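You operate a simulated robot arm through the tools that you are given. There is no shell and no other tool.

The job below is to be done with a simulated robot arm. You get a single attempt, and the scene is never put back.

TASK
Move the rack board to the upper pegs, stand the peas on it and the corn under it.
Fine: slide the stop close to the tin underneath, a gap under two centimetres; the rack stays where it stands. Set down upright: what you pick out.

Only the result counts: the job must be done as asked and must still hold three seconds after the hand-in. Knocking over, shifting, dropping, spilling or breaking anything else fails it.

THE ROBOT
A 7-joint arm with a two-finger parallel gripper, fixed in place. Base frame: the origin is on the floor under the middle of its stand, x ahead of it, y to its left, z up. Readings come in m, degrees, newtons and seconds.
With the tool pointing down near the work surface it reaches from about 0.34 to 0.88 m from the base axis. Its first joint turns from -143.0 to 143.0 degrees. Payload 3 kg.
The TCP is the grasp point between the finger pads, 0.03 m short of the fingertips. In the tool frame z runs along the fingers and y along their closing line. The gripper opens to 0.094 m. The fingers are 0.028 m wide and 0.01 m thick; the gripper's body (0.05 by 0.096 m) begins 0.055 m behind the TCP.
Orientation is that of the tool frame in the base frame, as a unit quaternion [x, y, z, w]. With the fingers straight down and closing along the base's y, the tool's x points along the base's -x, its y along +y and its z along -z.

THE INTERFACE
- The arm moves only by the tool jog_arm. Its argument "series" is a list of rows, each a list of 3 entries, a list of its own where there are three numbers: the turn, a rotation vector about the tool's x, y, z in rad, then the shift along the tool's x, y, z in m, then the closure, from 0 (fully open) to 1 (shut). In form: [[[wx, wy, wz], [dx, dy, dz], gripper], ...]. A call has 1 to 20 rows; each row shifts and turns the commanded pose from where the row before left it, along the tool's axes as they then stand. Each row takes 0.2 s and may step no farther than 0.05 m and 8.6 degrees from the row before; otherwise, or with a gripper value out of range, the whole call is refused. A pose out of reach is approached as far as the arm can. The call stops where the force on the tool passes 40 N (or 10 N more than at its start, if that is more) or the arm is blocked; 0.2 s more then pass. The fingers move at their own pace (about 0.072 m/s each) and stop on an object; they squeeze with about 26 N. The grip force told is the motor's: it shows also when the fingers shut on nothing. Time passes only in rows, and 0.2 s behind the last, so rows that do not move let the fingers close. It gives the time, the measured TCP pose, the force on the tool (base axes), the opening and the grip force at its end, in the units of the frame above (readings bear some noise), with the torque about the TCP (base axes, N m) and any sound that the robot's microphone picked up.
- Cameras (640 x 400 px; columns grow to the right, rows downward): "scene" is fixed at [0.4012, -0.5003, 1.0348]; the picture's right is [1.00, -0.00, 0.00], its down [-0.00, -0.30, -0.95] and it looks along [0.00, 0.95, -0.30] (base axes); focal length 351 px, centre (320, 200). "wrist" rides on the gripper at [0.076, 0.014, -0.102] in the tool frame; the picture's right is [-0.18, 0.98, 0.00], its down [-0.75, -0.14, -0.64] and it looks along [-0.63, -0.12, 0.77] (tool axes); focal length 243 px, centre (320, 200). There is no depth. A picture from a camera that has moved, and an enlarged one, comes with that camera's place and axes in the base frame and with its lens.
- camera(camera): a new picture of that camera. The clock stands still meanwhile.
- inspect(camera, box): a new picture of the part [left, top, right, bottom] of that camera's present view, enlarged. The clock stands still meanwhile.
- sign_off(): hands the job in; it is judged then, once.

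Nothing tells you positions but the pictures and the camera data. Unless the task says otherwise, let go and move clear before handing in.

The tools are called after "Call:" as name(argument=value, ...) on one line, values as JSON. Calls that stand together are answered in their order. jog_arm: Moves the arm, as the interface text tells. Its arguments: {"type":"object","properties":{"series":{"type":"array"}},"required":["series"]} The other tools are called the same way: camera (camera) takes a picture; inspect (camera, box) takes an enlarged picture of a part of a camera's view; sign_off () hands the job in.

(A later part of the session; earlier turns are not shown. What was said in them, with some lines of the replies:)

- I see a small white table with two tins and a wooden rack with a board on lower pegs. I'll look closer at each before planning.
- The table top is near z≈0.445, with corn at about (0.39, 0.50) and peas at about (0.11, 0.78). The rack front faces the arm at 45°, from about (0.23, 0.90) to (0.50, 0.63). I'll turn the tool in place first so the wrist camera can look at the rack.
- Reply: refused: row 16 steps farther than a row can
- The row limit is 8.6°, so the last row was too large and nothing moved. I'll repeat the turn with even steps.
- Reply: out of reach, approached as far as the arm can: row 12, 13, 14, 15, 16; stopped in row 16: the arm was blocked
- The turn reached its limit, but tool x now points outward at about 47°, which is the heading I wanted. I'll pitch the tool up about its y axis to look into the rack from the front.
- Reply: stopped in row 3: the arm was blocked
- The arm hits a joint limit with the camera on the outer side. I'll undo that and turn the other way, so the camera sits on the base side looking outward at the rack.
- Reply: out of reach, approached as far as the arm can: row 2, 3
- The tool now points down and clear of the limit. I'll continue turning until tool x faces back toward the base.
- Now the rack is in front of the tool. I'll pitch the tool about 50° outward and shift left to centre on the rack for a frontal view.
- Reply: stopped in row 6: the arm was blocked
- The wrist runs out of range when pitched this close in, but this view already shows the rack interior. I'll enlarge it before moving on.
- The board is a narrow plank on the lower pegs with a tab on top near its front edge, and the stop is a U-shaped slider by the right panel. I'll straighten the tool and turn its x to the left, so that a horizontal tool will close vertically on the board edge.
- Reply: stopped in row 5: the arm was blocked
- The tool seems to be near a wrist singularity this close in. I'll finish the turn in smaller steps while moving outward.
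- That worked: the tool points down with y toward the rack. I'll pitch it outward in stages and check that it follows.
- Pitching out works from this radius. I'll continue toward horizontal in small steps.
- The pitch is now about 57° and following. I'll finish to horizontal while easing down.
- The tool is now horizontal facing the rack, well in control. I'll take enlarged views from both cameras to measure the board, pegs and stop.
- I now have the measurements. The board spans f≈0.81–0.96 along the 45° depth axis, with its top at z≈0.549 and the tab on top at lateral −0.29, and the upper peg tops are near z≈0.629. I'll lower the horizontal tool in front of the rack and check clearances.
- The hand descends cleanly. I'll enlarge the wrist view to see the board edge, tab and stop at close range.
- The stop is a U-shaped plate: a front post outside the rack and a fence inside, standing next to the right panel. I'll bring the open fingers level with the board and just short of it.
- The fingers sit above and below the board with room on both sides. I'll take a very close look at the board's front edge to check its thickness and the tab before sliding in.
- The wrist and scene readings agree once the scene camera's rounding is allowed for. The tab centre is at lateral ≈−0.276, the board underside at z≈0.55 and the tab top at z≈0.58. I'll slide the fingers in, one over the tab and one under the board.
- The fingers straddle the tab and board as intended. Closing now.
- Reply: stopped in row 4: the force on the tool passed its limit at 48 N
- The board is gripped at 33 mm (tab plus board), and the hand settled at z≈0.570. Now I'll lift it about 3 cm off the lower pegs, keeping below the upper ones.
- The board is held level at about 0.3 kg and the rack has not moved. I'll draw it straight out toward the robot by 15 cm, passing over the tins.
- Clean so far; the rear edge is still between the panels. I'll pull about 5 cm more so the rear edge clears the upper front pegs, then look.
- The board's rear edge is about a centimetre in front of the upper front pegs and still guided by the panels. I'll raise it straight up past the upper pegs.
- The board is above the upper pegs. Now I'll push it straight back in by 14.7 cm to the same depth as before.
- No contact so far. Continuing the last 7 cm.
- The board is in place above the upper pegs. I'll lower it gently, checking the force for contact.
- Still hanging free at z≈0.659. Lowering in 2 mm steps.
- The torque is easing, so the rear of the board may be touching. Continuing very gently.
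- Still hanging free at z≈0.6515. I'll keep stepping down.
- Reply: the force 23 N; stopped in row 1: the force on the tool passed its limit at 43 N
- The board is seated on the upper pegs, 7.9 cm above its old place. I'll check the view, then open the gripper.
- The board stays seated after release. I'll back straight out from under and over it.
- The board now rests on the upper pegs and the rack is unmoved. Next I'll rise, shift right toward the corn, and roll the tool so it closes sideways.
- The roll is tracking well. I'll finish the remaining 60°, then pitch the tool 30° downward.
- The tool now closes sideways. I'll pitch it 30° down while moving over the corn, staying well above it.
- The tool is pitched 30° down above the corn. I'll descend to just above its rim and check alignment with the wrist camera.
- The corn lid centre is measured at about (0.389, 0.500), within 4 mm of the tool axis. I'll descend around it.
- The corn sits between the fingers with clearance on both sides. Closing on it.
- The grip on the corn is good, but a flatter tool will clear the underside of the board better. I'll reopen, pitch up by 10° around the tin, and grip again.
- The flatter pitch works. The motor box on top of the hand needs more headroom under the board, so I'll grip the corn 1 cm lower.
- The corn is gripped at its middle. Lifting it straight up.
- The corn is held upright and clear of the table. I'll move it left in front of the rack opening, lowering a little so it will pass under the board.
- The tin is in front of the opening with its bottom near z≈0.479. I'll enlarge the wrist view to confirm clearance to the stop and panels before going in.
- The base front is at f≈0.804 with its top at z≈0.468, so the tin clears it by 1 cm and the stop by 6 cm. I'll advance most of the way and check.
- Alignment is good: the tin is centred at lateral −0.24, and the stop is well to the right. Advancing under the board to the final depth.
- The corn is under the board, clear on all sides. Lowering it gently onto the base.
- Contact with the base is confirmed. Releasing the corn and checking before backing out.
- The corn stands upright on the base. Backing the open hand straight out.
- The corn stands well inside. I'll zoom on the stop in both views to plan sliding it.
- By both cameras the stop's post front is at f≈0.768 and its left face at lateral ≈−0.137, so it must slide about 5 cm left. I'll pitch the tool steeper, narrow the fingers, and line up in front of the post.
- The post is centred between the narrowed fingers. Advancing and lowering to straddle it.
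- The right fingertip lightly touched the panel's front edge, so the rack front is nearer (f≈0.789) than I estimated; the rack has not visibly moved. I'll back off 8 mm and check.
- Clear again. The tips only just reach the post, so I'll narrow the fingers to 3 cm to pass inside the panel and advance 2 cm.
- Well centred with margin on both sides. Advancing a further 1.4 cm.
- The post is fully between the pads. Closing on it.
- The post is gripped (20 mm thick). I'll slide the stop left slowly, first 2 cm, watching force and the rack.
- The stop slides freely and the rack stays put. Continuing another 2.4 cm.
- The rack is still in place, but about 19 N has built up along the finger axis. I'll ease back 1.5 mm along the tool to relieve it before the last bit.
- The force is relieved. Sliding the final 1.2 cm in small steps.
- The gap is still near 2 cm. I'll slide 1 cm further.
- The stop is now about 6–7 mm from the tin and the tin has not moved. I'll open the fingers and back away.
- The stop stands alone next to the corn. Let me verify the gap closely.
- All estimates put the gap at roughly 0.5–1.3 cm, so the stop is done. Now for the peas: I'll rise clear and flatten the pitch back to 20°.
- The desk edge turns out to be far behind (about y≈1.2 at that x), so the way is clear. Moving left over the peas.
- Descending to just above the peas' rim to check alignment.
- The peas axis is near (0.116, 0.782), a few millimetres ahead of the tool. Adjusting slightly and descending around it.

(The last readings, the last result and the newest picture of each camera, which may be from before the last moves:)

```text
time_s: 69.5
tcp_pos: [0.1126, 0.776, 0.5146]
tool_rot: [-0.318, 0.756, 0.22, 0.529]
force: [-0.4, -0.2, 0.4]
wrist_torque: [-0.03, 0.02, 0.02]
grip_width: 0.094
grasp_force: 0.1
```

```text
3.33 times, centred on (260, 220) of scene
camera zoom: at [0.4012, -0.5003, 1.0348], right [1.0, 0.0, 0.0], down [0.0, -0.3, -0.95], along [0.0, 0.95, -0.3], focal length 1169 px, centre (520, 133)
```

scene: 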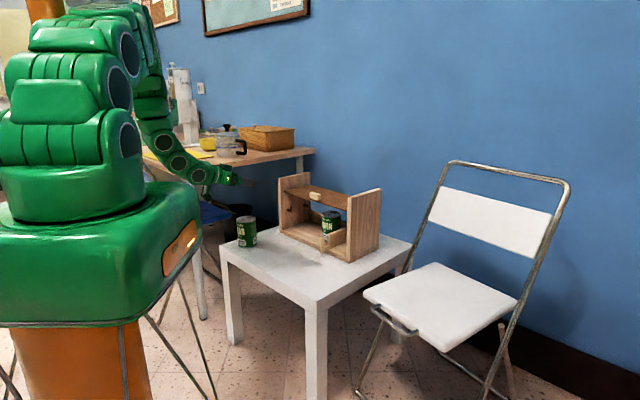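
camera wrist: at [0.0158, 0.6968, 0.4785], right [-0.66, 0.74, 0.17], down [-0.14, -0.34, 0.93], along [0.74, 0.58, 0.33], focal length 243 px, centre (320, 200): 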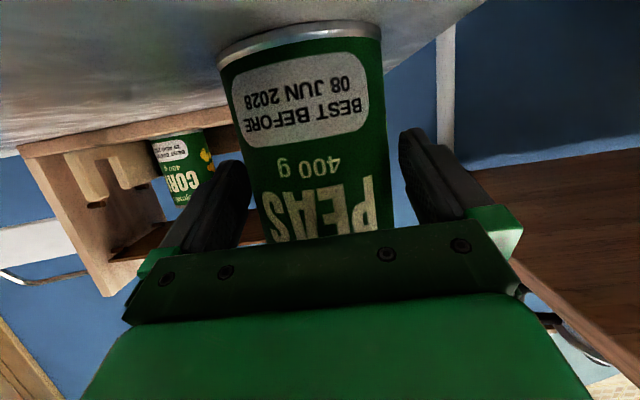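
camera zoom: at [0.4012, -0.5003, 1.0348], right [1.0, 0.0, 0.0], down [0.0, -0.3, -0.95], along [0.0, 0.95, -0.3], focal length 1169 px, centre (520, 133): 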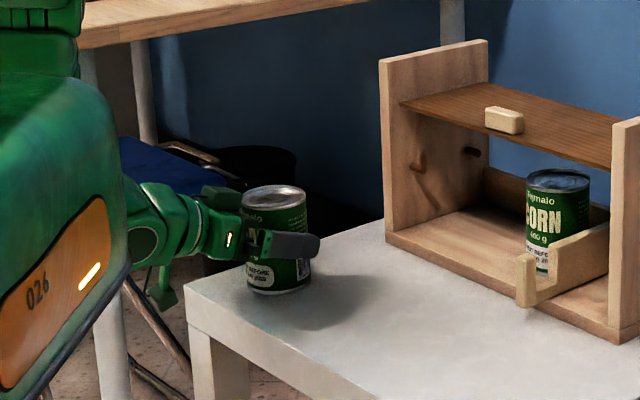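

The peas are between the fingers, upright and untouched. Closing.

Call:
jog_arm(series=[[[0, 0, 0], [0, 0, 0], 0.15], [[0, 0, 0], [0, 0, 0], 0.25], [[0, 0, 0], [0, 0, 0], 0.5], [[0, 0, 0], [0, 0, 0], 1], [[0, 0, 0], [0, 0, 0], 1]])

Call:
jog_arm(series=[[[0, 0, 0], [-0.0094, 0, -0.0034], 1], [[0, 0, 0], [-0.0188, 0, -0.0068], 1], [[0, 0, 0], [-0.0188, 0, -0.0068], 1]])

Call:
camera(camera="wrist")

Call:
inspect(camera="scene", box=[180, 160, 340, 280])

```text
time_s: 70.7
tcp_pos: [0.1115, 0.7748, 0.5161]
tool_rot: [-0.316, 0.756, 0.219, 0.53]
force: [0.2, 0.8, 0.1]
wrist_torque: [0.0, 0.0, -0.01]
grip_width: 0.0776
grasp_force: 26.2
```

```text
time_s: 71.5
tcp_pos: [0.1138, 0.7771, 0.5679]
tool_rot: [-0.317, 0.756, 0.22, 0.529]
force: [-0.7, 0.2, -5.7]
wrist_torque: [-0.01, 0.03, -0.01]
grip_width: 0.0775
grasp_force: 25.4
```

```text
taken
camera wrist: at [0.0168, 0.6996, 0.5301], right [-0.66, 0.74, 0.17], down [-0.14, -0.34, 0.93], along [0.74, 0.58, 0.33], focal length 243 px, centre (320, 200)
```

wrist: 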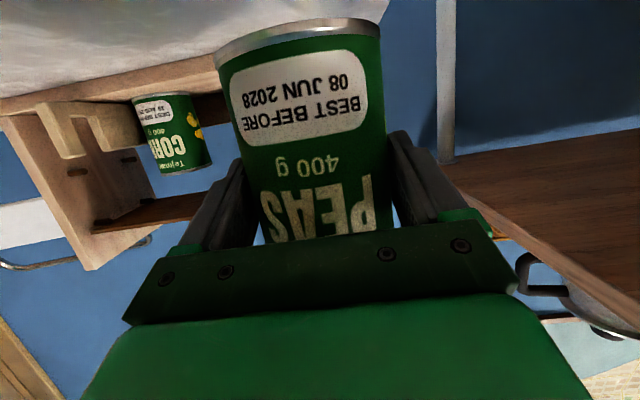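

```text
3.33 times, centred on (260, 220) of scene
camera zoom: at [0.4012, -0.5003, 1.0348], right [1.0, 0.0, 0.0], down [0.0, -0.3, -0.95], along [0.0, 0.95, -0.3], focal length 1169 px, centre (520, 133)
```

zoom: 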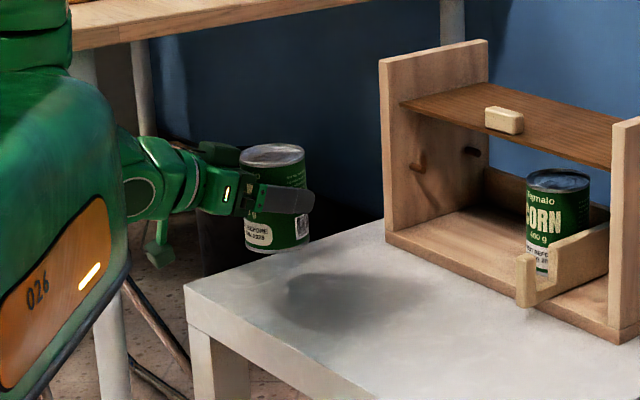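

The peas are held securely at 5.7 N. I'll carry them up and to the right, in front of the rack, clear of everything.

Call:
jog_arm(series=[[[0, 0, 0], [-0.0196, -0.01, -0.0071], 1], [[0, 0, 0], [-0.0196, -0.02, -0.0071], 1], [[0, 0, 0], [-0.0196, -0.03, -0.0071], 1], [[0, 0, 0], [-0.0196, -0.035, -0.0071], 1], [[0, 0, 0], [-0.0196, -0.035, -0.0071], 1], [[0, 0, 0], [-0.0196, -0.035, -0.0071], 1], [[0, 0, 0], [-0.0196, -0.035, -0.0071], 1], [[0, 0, 0], [-0.0196, -0.035, -0.0071], 1], [[0, 0, 0], [0, -0.03, 0], 1], [[0, 0, 0], [0, -0.021, 0], 1]])

Call:
camera(camera="wrist")

Call:
inspect(camera="scene", box=[200, 130, 400, 280])

```text
time_s: 73.7
tcp_pos: [0.3178, 0.5757, 0.7324]
tool_rot: [-0.316, 0.756, 0.219, 0.53]
force: [-0.3, 0.4, -4.8]
wrist_torque: [-0.04, 0.0, 0.01]
grip_width: 0.0772
grasp_force: 26.4
```

```text
taken
camera wrist: at [0.2204, 0.4973, 0.6968], right [-0.65, 0.74, 0.17], down [-0.14, -0.34, 0.93], along [0.74, 0.58, 0.33], focal length 243 px, centre (320, 200)
```

wrist: 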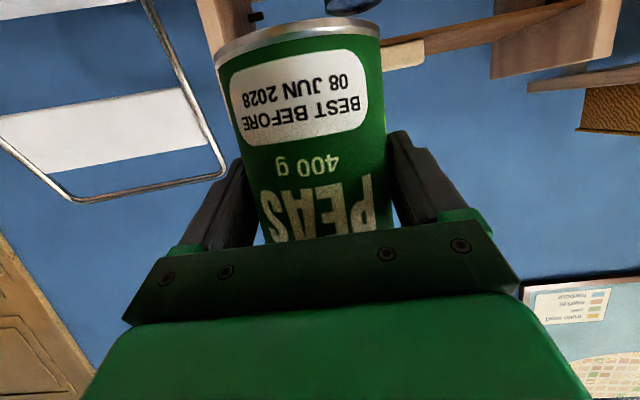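

```text
2.67 times, centred on (300, 205) of scene
camera zoom: at [0.4012, -0.5003, 1.0348], right [1.0, 0.0, 0.0], down [0.0, -0.3, -0.95], along [0.0, 0.95, -0.3], focal length 935 px, centre (373, 187)
```

zoom: 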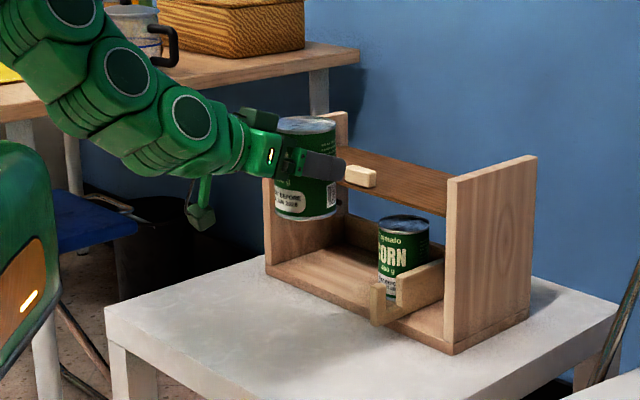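

The peas are in front of the right half of the board, about 2 cm above its level. Advancing over the board, first part.

Call:
jog_arm(series=[[[0, 0, 0], [-0.0068, 0, 0.0188], 1], [[0, 0, 0], [-0.0101, 0, 0.0277], 1], [[0, 0, 0], [-0.0101, 0, 0.0277], 1], [[0, 0, 0], [-0.0101, 0, 0.0277], 1]])

Call:
camera(camera="wrist")

Call:
inspect(camera="scene", box=[240, 130, 400, 250])

```text
time_s: 74.7
tcp_pos: [0.3933, 0.6545, 0.7324]
tool_rot: [-0.316, 0.756, 0.219, 0.529]
force: [0.6, -0.5, -4.5]
wrist_torque: [-0.06, 0.0, 0.03]
grip_width: 0.0774
grasp_force: 25.9
```

```text
taken
camera wrist: at [0.2967, 0.5756, 0.6952], right [-0.65, 0.74, 0.17], down [-0.14, -0.34, 0.93], along [0.74, 0.58, 0.33], focal length 243 px, centre (320, 200)
```

wrist: 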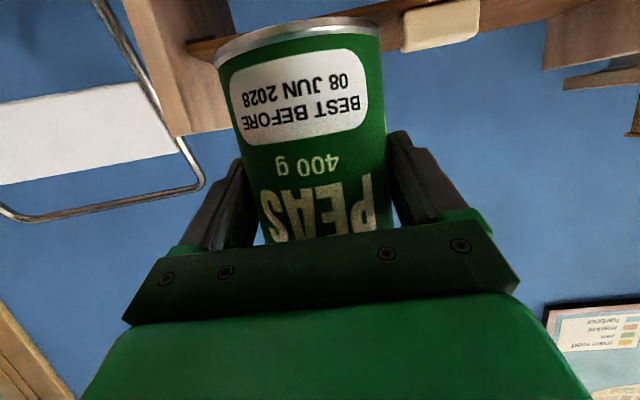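

```text
3.33 times, centred on (320, 190) of scene
camera zoom: at [0.4012, -0.5003, 1.0348], right [1.0, 0.0, 0.0], down [0.0, -0.3, -0.95], along [0.0, 0.95, -0.3], focal length 1169 px, centre (320, 233)
```

zoom: 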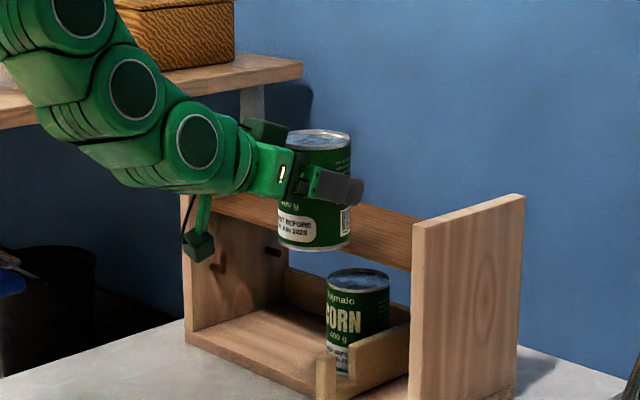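

Heights and lateral spacing look right. Continuing to about 3 cm short of the final depth, then checking again.

Call:
jog_arm(series=[[[0, 0, 0], [-0.0109, 0, 0.0299], 1], [[0, 0, 0], [-0.0109, 0, 0.0299], 1], [[0, 0, 0], [-0.0109, 0, 0.0299], 1]])

Call:
camera(camera="wrist")

Call:
inspect(camera="scene", box=[240, 130, 400, 250])

Call:
inspect(camera="scene", box=[310, 165, 380, 220])

```text
time_s: 75.5
tcp_pos: [0.4575, 0.722, 0.7326]
tool_rot: [-0.316, 0.756, 0.22, 0.53]
force: [0.4, -0.1, -5.5]
wrist_torque: [-0.03, 0.04, -0.03]
grip_width: 0.0774
grasp_force: 26.1
```

```text
taken
camera wrist: at [0.3616, 0.6437, 0.6966], right [-0.66, 0.74, 0.17], down [-0.14, -0.34, 0.93], along [0.74, 0.58, 0.33], focal length 243 px, centre (320, 200)
```

wrist: 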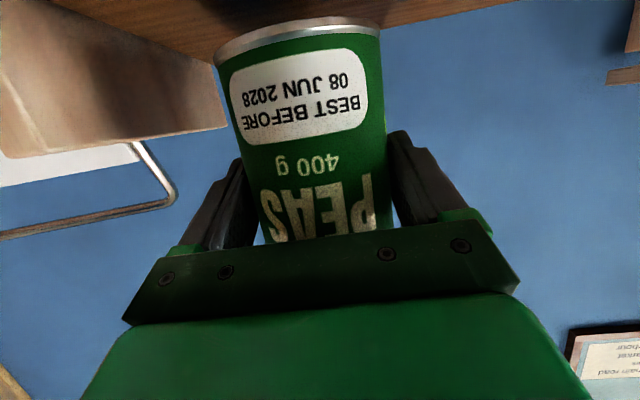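

```text
3.33 times, centred on (320, 190) of scene
camera zoom: at [0.4012, -0.5003, 1.0348], right [1.0, 0.0, 0.0], down [0.0, -0.3, -0.95], along [0.0, 0.95, -0.3], focal length 1169 px, centre (320, 233)
```

zoom: 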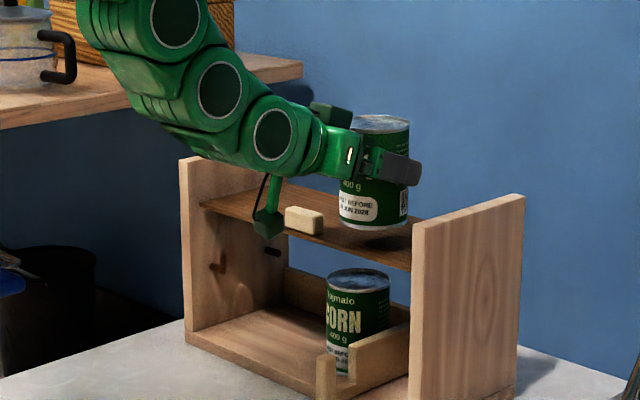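

```text
7.27 times, centred on (345, 192) of scene
camera zoom: at [0.4012, -0.5003, 1.0348], right [1.0, 0.0, 0.0], down [0.0, -0.3, -0.95], along [0.0, 0.95, -0.3], focal length 2550 px, centre (138, 254)
```

zoom: 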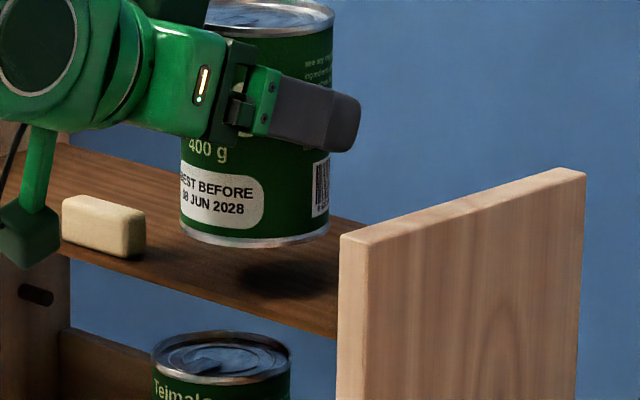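

Good clearance to the tab and the right panel. Last 3.4 cm forward.

Call:
jog_arm(series=[[[0, 0, 0], [-0.0058, 0, 0.016], 1], [[0, 0, 0], [-0.0058, 0, 0.016], 1]])

Call:
inspect(camera="scene", box=[310, 165, 380, 220])

Call:
camera(camera="wrist")

```text
time_s: 76.1
tcp_pos: [0.4828, 0.7457, 0.7314]
tool_rot: [-0.317, 0.754, 0.221, 0.531]
force: [0.9, -0.8, -5.2]
wrist_torque: [-0.04, 0.04, 0.02]
grip_width: 0.0774
grasp_force: 25.5
```

```text
7.27 times, centred on (345, 192) of scene
camera zoom: at [0.4012, -0.5003, 1.0348], right [1.0, 0.0, 0.0], down [0.0, -0.3, -0.95], along [0.0, 0.95, -0.3], focal length 2550 px, centre (138, 254)
```

zoom: 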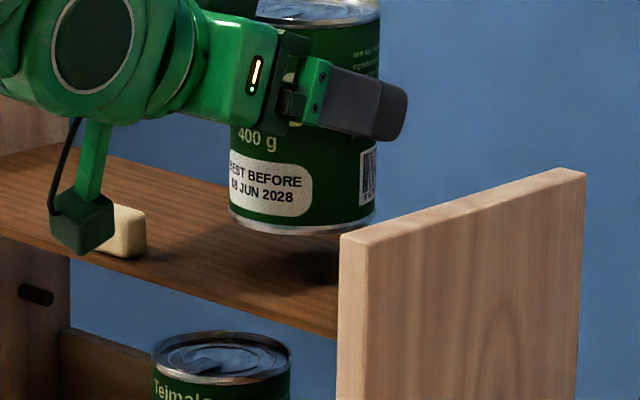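

```text
taken
camera wrist: at [0.3869, 0.6684, 0.6952], right [-0.65, 0.74, 0.17], down [-0.15, -0.34, 0.93], along [0.74, 0.58, 0.33], focal length 243 px, centre (320, 200)
```

wrist: 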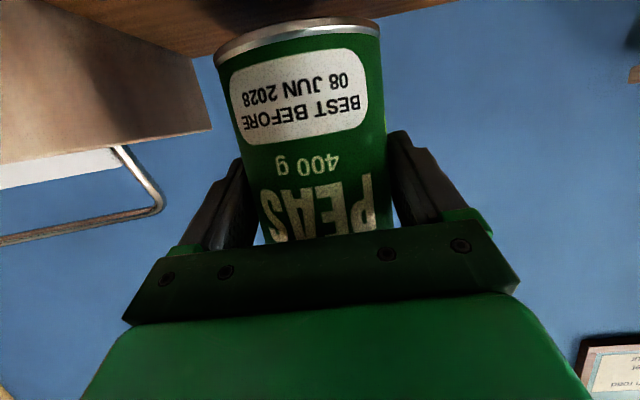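

The peas are over the middle of the board's depth. Lowering, first 1.5 cm.

Call:
jog_arm(series=[[[0, 0, 0], [0.0047, 0, 0.0017], 1], [[0, 0, 0], [0.0047, 0, 0.0017], 1], [[0, 0, 0], [0.0047, 0, 0.0017], 1]])

Call:
jog_arm(series=[[[0, 0, 0], [0.0019, 0, 0.0007], 1]])

Call:
inspect(camera="scene", box=[310, 165, 380, 220])

```text
time_s: 76.9
tcp_pos: [0.4846, 0.7451, 0.7162]
tool_rot: [-0.317, 0.756, 0.219, 0.53]
force: [0.4, -0.4, -4.2]
wrist_torque: [-0.01, 0.0, 0.01]
grip_width: 0.0773
grasp_force: 26.0
```

```text
time_s: 77.3
tcp_pos: [0.4837, 0.7458, 0.7137]
tool_rot: [-0.317, 0.756, 0.22, 0.529]
force: [-0.6, 0.1, -4.5]
wrist_torque: [-0.03, 0.06, -0.04]
grip_width: 0.0774
grasp_force: 26.3
```

```text
7.27 times, centred on (345, 192) of scene
camera zoom: at [0.4012, -0.5003, 1.0348], right [1.0, 0.0, 0.0], down [0.0, -0.3, -0.95], along [0.0, 0.95, -0.3], focal length 2550 px, centre (138, 254)
```

zoom: 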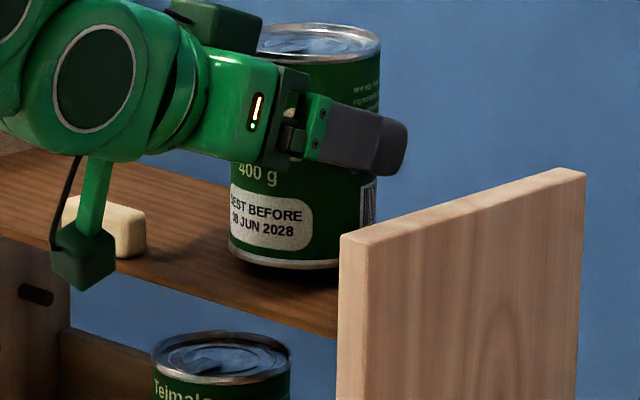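

Still hanging, a few millimetres up. Continuing in 2 mm steps.

Call:
jog_arm(series=[[[0, 0, 0], [0.0019, 0, 0.0007], 1]])

Call:
jog_arm(series=[[[0, 0, 0], [0.0019, 0, 0.0007], 1]])

```text
time_s: 77.7
tcp_pos: [0.4839, 0.7467, 0.7126]
tool_rot: [-0.316, 0.756, 0.219, 0.529]
force: [-0.2, -0.1, -5.2]
wrist_torque: [-0.02, -0.02, 0.0]
grip_width: 0.0772
grasp_force: 25.8
```

```text
time_s: 78.1
tcp_pos: [0.4847, 0.7453, 0.7108]
tool_rot: [-0.316, 0.756, 0.219, 0.529]
force: [-0.5, -0.2, -4.2]
wrist_torque: [0.01, 0.05, -0.04]
grip_width: 0.0776
grasp_force: 26.2
```

Call:
jog_arm(series=[[[0, 0, 0], [0.0019, 0, 0.0007], 1]])

Call:
jog_arm(series=[[[0, 0, 0], [0.0014, 0, 0.0005], 1]])

```text
time_s: 78.5
tcp_pos: [0.4843, 0.7462, 0.7086]
tool_rot: [-0.317, 0.756, 0.219, 0.529]
force: [-0.1, 0.3, -4.5]
wrist_torque: [-0.01, 0.04, 0.01]
grip_width: 0.0774
grasp_force: 26.3
```

```text
time_s: 78.9
tcp_pos: [0.4844, 0.7458, 0.7077]
tool_rot: [-0.317, 0.756, 0.22, 0.529]
force: [0.6, -0.6, -4.5]
wrist_torque: [0.0, 0.01, -0.03]
grip_width: 0.0773
grasp_force: 26.1
```

The peas are still hanging freely at TCP z≈0.708, so contact must be very close. I'll keep going in 1.5 mm steps.

Call:
jog_arm(series=[[[0, 0, 0], [0.0014, 0, 0.0005], 1]])

Call:
jog_arm(series=[[[0, 0, 0], [0.0014, 0, 0.0005], 1]])

Call:
inspect(camera="scene", box=[320, 180, 370, 215])

```text
time_s: 79.3
tcp_pos: [0.4836, 0.7441, 0.7054]
tool_rot: [-0.317, 0.756, 0.219, 0.529]
force: [-0.8, -0.1, -4.5]
wrist_torque: [-0.06, 0.03, -0.01]
grip_width: 0.0773
grasp_force: 26.1
```

```text
time_s: 79.7
tcp_pos: [0.4839, 0.7444, 0.7062]
tool_rot: [-0.316, 0.755, 0.22, 0.531]
force: [-2.2, -2.9, 9.2]
wrist_torque: [-0.53, 0.05, -0.09]
grip_width: 0.0772
grasp_force: 25.9
```

```text
11.43 times, centred on (345, 198) of scene
camera zoom: at [0.4012, -0.5003, 1.0348], right [1.0, 0.0, 0.0], down [0.0, -0.3, -0.95], along [0.0, 0.95, -0.3], focal length 4007 px, centre (34, 229)
```

zoom: 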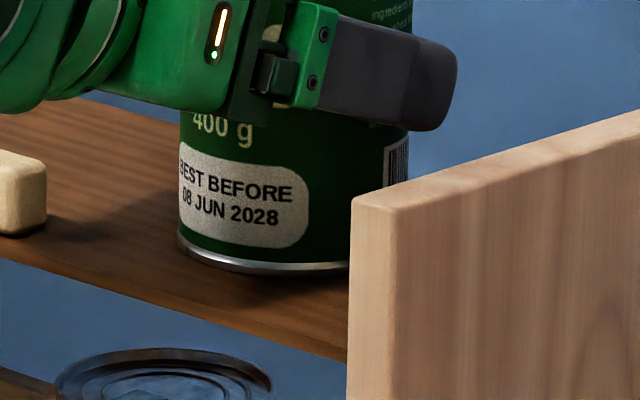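

The peas have touched down. Releasing them and checking.

Call:
jog_arm(series=[[[0, 0, 0], [-0.0005, 0, -0.0002], 0.3], [[0, 0, 0], [0, 0, 0], 0.1], [[0, 0, 0], [0, 0, 0], 0], [[0, 0, 0], [0, 0, 0], 0]])

Call:
camera(camera="wrist")

Call:
inspect(camera="scene", box=[310, 165, 380, 220])

```text
time_s: 80.7
tcp_pos: [0.4831, 0.7447, 0.7056]
tool_rot: [-0.317, 0.756, 0.219, 0.529]
force: [0.0, 0.1, -0.7]
wrist_torque: [0.03, 0.01, 0.04]
grip_width: 0.0939
grasp_force: 0.1
```

```text
taken
camera wrist: at [0.3874, 0.667, 0.6689], right [-0.65, 0.74, 0.17], down [-0.14, -0.34, 0.93], along [0.74, 0.58, 0.33], focal length 243 px, centre (320, 200)
```

wrist: 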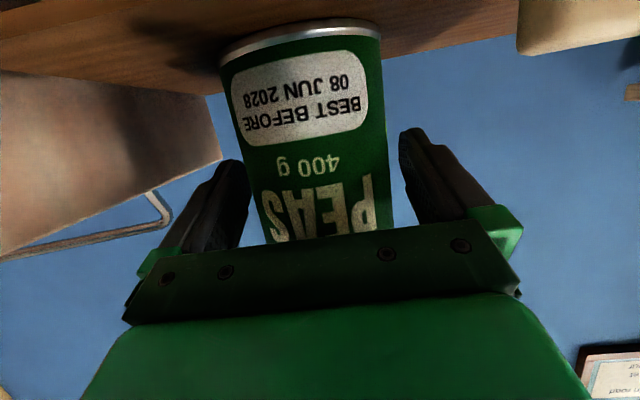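

```text
7.27 times, centred on (345, 192) of scene
camera zoom: at [0.4012, -0.5003, 1.0348], right [1.0, 0.0, 0.0], down [0.0, -0.3, -0.95], along [0.0, 0.95, -0.3], focal length 2550 px, centre (138, 254)
```

zoom: 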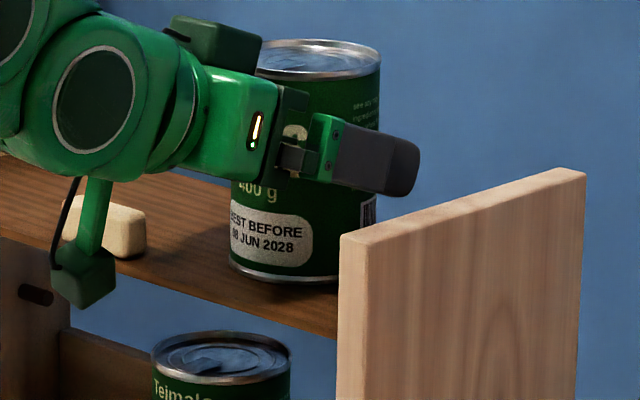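

The peas stand on the board on their own. Backing the open hand straight out.

Call:
jog_arm(series=[[[0, 0, 0], [0.0041, 0, -0.0141], 0], [[0, 0, 0], [0.0061, 0, -0.0188], 0], [[0, 0, 0], [0.0082, 0, -0.0235], 0], [[0, 0, 0], [0.0095, 0, -0.0282], 0], [[0, 0, 0], [0.0095, 0, -0.0282], 0], [[0, 0, 0], [0.0095, 0, -0.0282], 0]])

Call:
camera(camera="scene")

Call:
camera(camera="wrist")

Call:
inspect(camera="scene", box=[260, 150, 400, 270])

```text
time_s: 82.1
tcp_pos: [0.3797, 0.6392, 0.7093]
tool_rot: [-0.316, 0.755, 0.22, 0.53]
force: [-0.3, 0.3, -0.6]
wrist_torque: [0.01, -0.01, -0.02]
grip_width: 0.0937
grasp_force: 0.1
```

```text
taken
```

scene: 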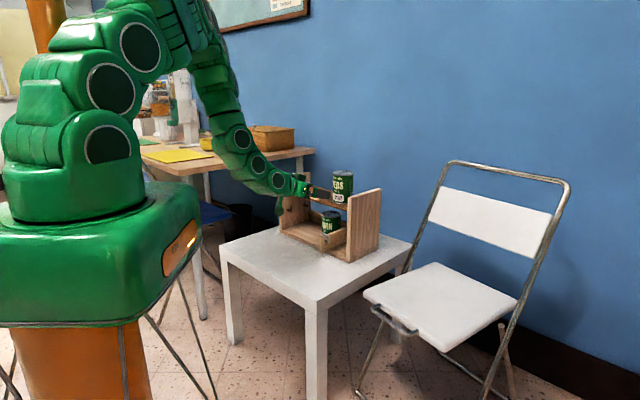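

```text
taken
camera wrist: at [0.2831, 0.5612, 0.6735], right [-0.65, 0.74, 0.17], down [-0.14, -0.34, 0.93], along [0.74, 0.58, 0.33], focal length 243 px, centre (320, 200)
```

wrist: 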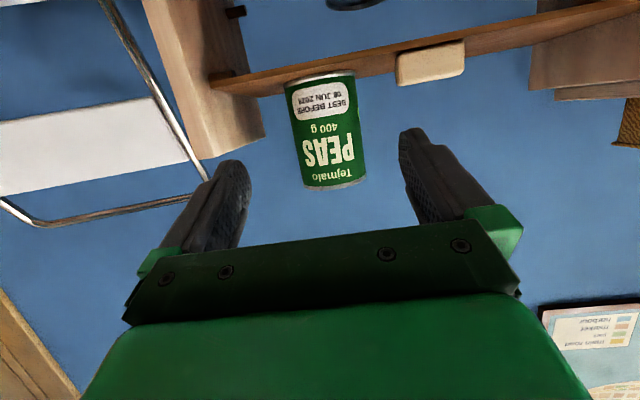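

```text
3.33 times, centred on (330, 210) of scene
camera zoom: at [0.4012, -0.5003, 1.0348], right [1.0, 0.0, 0.0], down [0.0, -0.3, -0.95], along [0.0, 0.95, -0.3], focal length 1169 px, centre (287, 167)
```

zoom: 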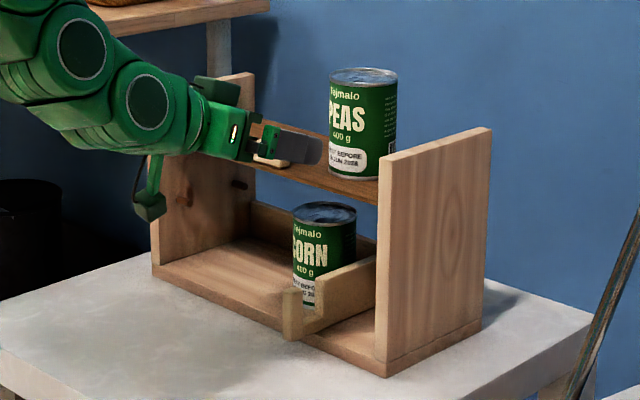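

Both tins are in place and upright. I'll move the arm further back and up, then re-check the stop gap from another angle.

Call:
jog_arm(series=[[[0, 0, 0], [0.0103, 0.01, -0.0282], 0], [[0, 0, 0], [0.0103, 0.02, -0.0282], 0], [[0, 0, 0], [0.0103, 0.025, -0.0282], 0], [[0, 0, 0], [0, 0.03, 0], 0], [[0, 0, 0], [0, 0.03, 0], 0], [[0, 0, 0], [0.02, 0.02, 0.0073], 0], [[0, 0, 0], [0.02, 0.01, 0.0073], 0], [[0, 0, 0], [0.02, 0, 0.0073], 0]])

Call:
camera(camera="wrist")

Call:
camera(camera="scene")

```text
time_s: 83.9
tcp_pos: [0.2121, 0.6787, 0.6465]
tool_rot: [-0.317, 0.755, 0.22, 0.53]
force: [-0.3, -0.5, -0.2]
wrist_torque: [-0.02, 0.02, 0.02]
grip_width: 0.0941
grasp_force: 0.0
```

```text
taken
camera wrist: at [0.1159, 0.6002, 0.6088], right [-0.66, 0.74, 0.17], down [-0.14, -0.34, 0.93], along [0.74, 0.58, 0.33], focal length 243 px, centre (320, 200)
```

wrist: 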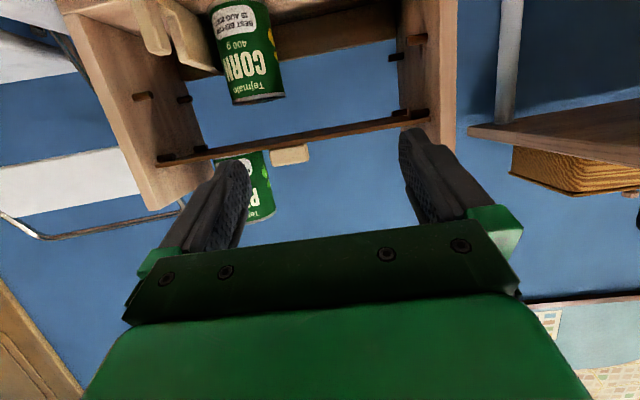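

```text
taken
```

scene: 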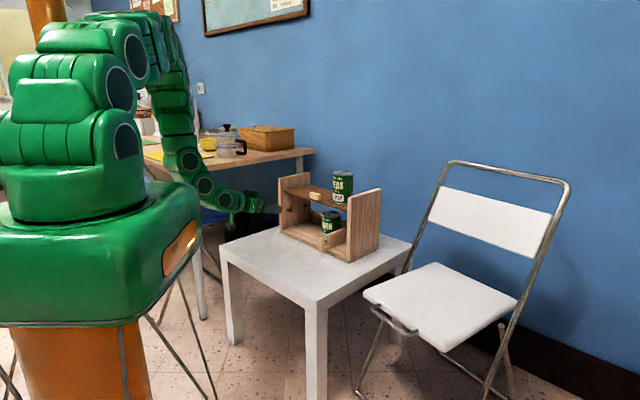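

Call:
inspect(camera="wrist", box=[120, 0, 300, 120])

Call:
inspect(camera="wrist", box=[60, 80, 460, 230])

Call:
inspect(camera="scene", box=[270, 160, 390, 270])

```text
3.33 times, centred on (210, 60) of wrist
camera zoom: at [0.1159, 0.6002, 0.6088], right [-0.66, 0.74, 0.17], down [-0.14, -0.34, 0.93], along [0.74, 0.58, 0.33], focal length 809 px, centre (687, 667)
```

zoom: 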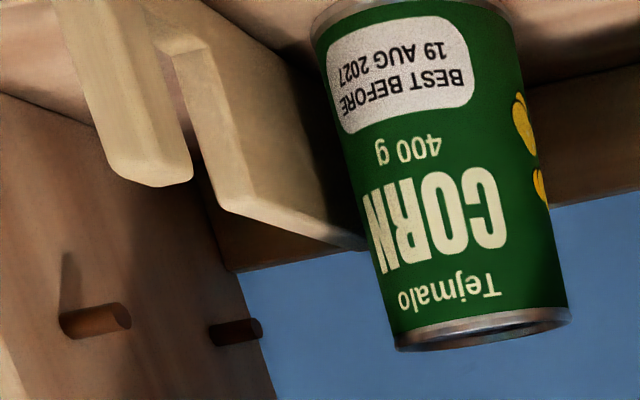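

```text
1.60 times, centred on (260, 155) of wrist
camera zoom: at [0.1159, 0.6002, 0.6088], right [-0.66, 0.74, 0.17], down [-0.14, -0.34, 0.93], along [0.74, 0.58, 0.33], focal length 388 px, centre (416, 272)
```

zoom: 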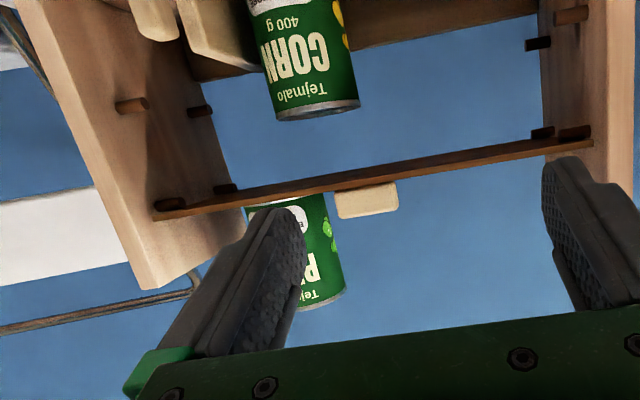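

```text
3.64 times, centred on (330, 215) of scene
camera zoom: at [0.4012, -0.5003, 1.0348], right [1.0, 0.0, 0.0], down [0.0, -0.3, -0.95], along [0.0, 0.95, -0.3], focal length 1275 px, centre (284, 146)
```

zoom: 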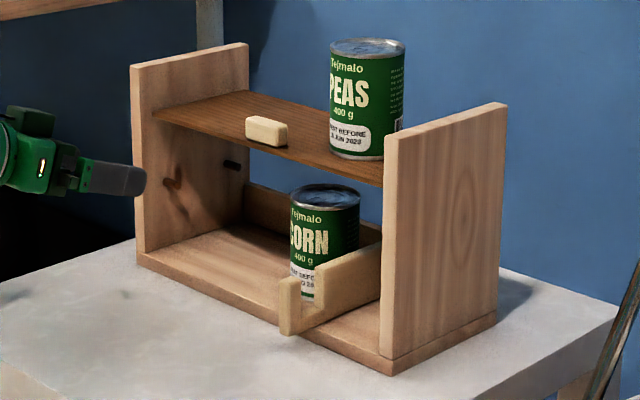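

All four upper pegs carry the board, and the gap works out to about 1 cm. I'll compare the rack position with the first picture and move the arm further clear.

Call:
jog_arm(series=[[[0, 0, 0], [0.0103, 0, -0.0282], 0], [[0, 0, 0], [0.0103, 0, -0.0282], 0], [[0, 0, 0], [-0.0282, 0, -0.0103], 0], [[0, 0, 0], [-0.0282, 0, -0.0103], 0], [[0, 0, 0], [-0.0282, 0, -0.0103], 0], [[0, 0, 0], [-0.0282, 0, -0.0103], 0], [[0, 0, 0], [0, 0, 0], 0]])

Call:
inspect(camera="scene", box=[265, 165, 390, 270])

Call:
inspect(camera="scene", box=[210, 160, 420, 300])

Call:
camera(camera="scene")

```text
time_s: 85.7
tcp_pos: [0.2043, 0.6268, 0.765]
tool_rot: [-0.297, 0.765, 0.205, 0.534]
force: [-0.2, 0.3, -0.2]
wrist_torque: [0.02, -0.03, 0.01]
grip_width: 0.0943
grasp_force: 0.2
stopped in row 7: the arm was blocked; the commanded pose is now the measured one
```

```text
3.81 times, centred on (328, 218) of scene
camera zoom: at [0.4012, -0.5003, 1.0348], right [1.0, 0.0, 0.0], down [0.0, -0.3, -0.95], along [0.0, 0.95, -0.3], focal length 1336 px, centre (291, 133)
```

zoom: 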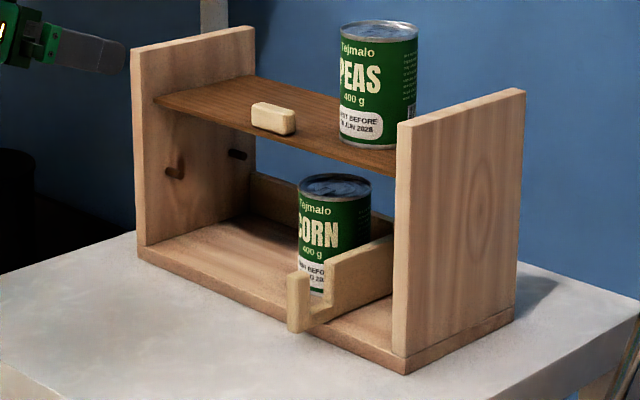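

```text
2.86 times, centred on (315, 230) of scene
camera zoom: at [0.4012, -0.5003, 1.0348], right [1.0, 0.0, 0.0], down [0.0, -0.3, -0.95], along [0.0, 0.95, -0.3], focal length 1002 px, centre (334, 114)
```

zoom: 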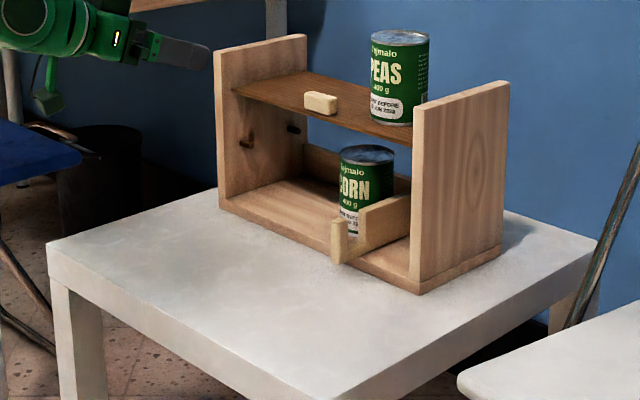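

```text
taken
```

scene: 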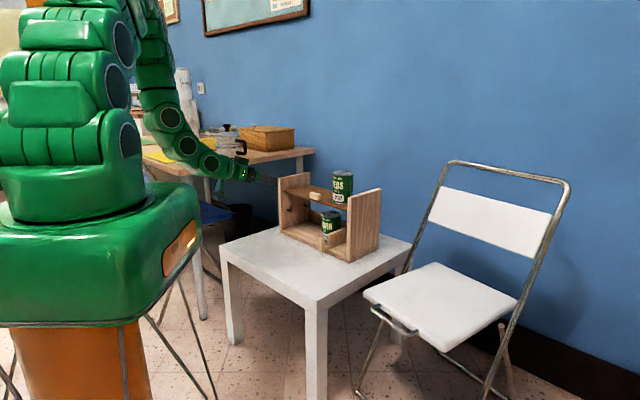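

The rack stands where it was (within a millimetre or two). The board is on the upper pegs, the peas stand on it, and the corn stands under it with the stop about 1 cm away. The arm is clear of everything, so I'm handing in.

Call:
sign_off()

```text
The job is handed in.
```

The job is handed in, with everything you asked for in place when I last looked. I don't have the verdict.

- **Board:** it rests on all four upper pegs, about 8 cm higher than before.
- **Peas:** the tin stands upright on the board, to the right of the tab.
- **Corn:** the tin stands upright on the base under the board.
- **Stop:** it was slid left to roughly 1 cm from the corn. My estimates from the two cameras ranged from about 0.5 to 1.3 cm.
- **Rack:** it is within a millimetre or two of where it started. A fingertip lightly touched the right panel's front edge once while I lined up on the stop.

The gripper is open and the arm is well clear of the rack and table.
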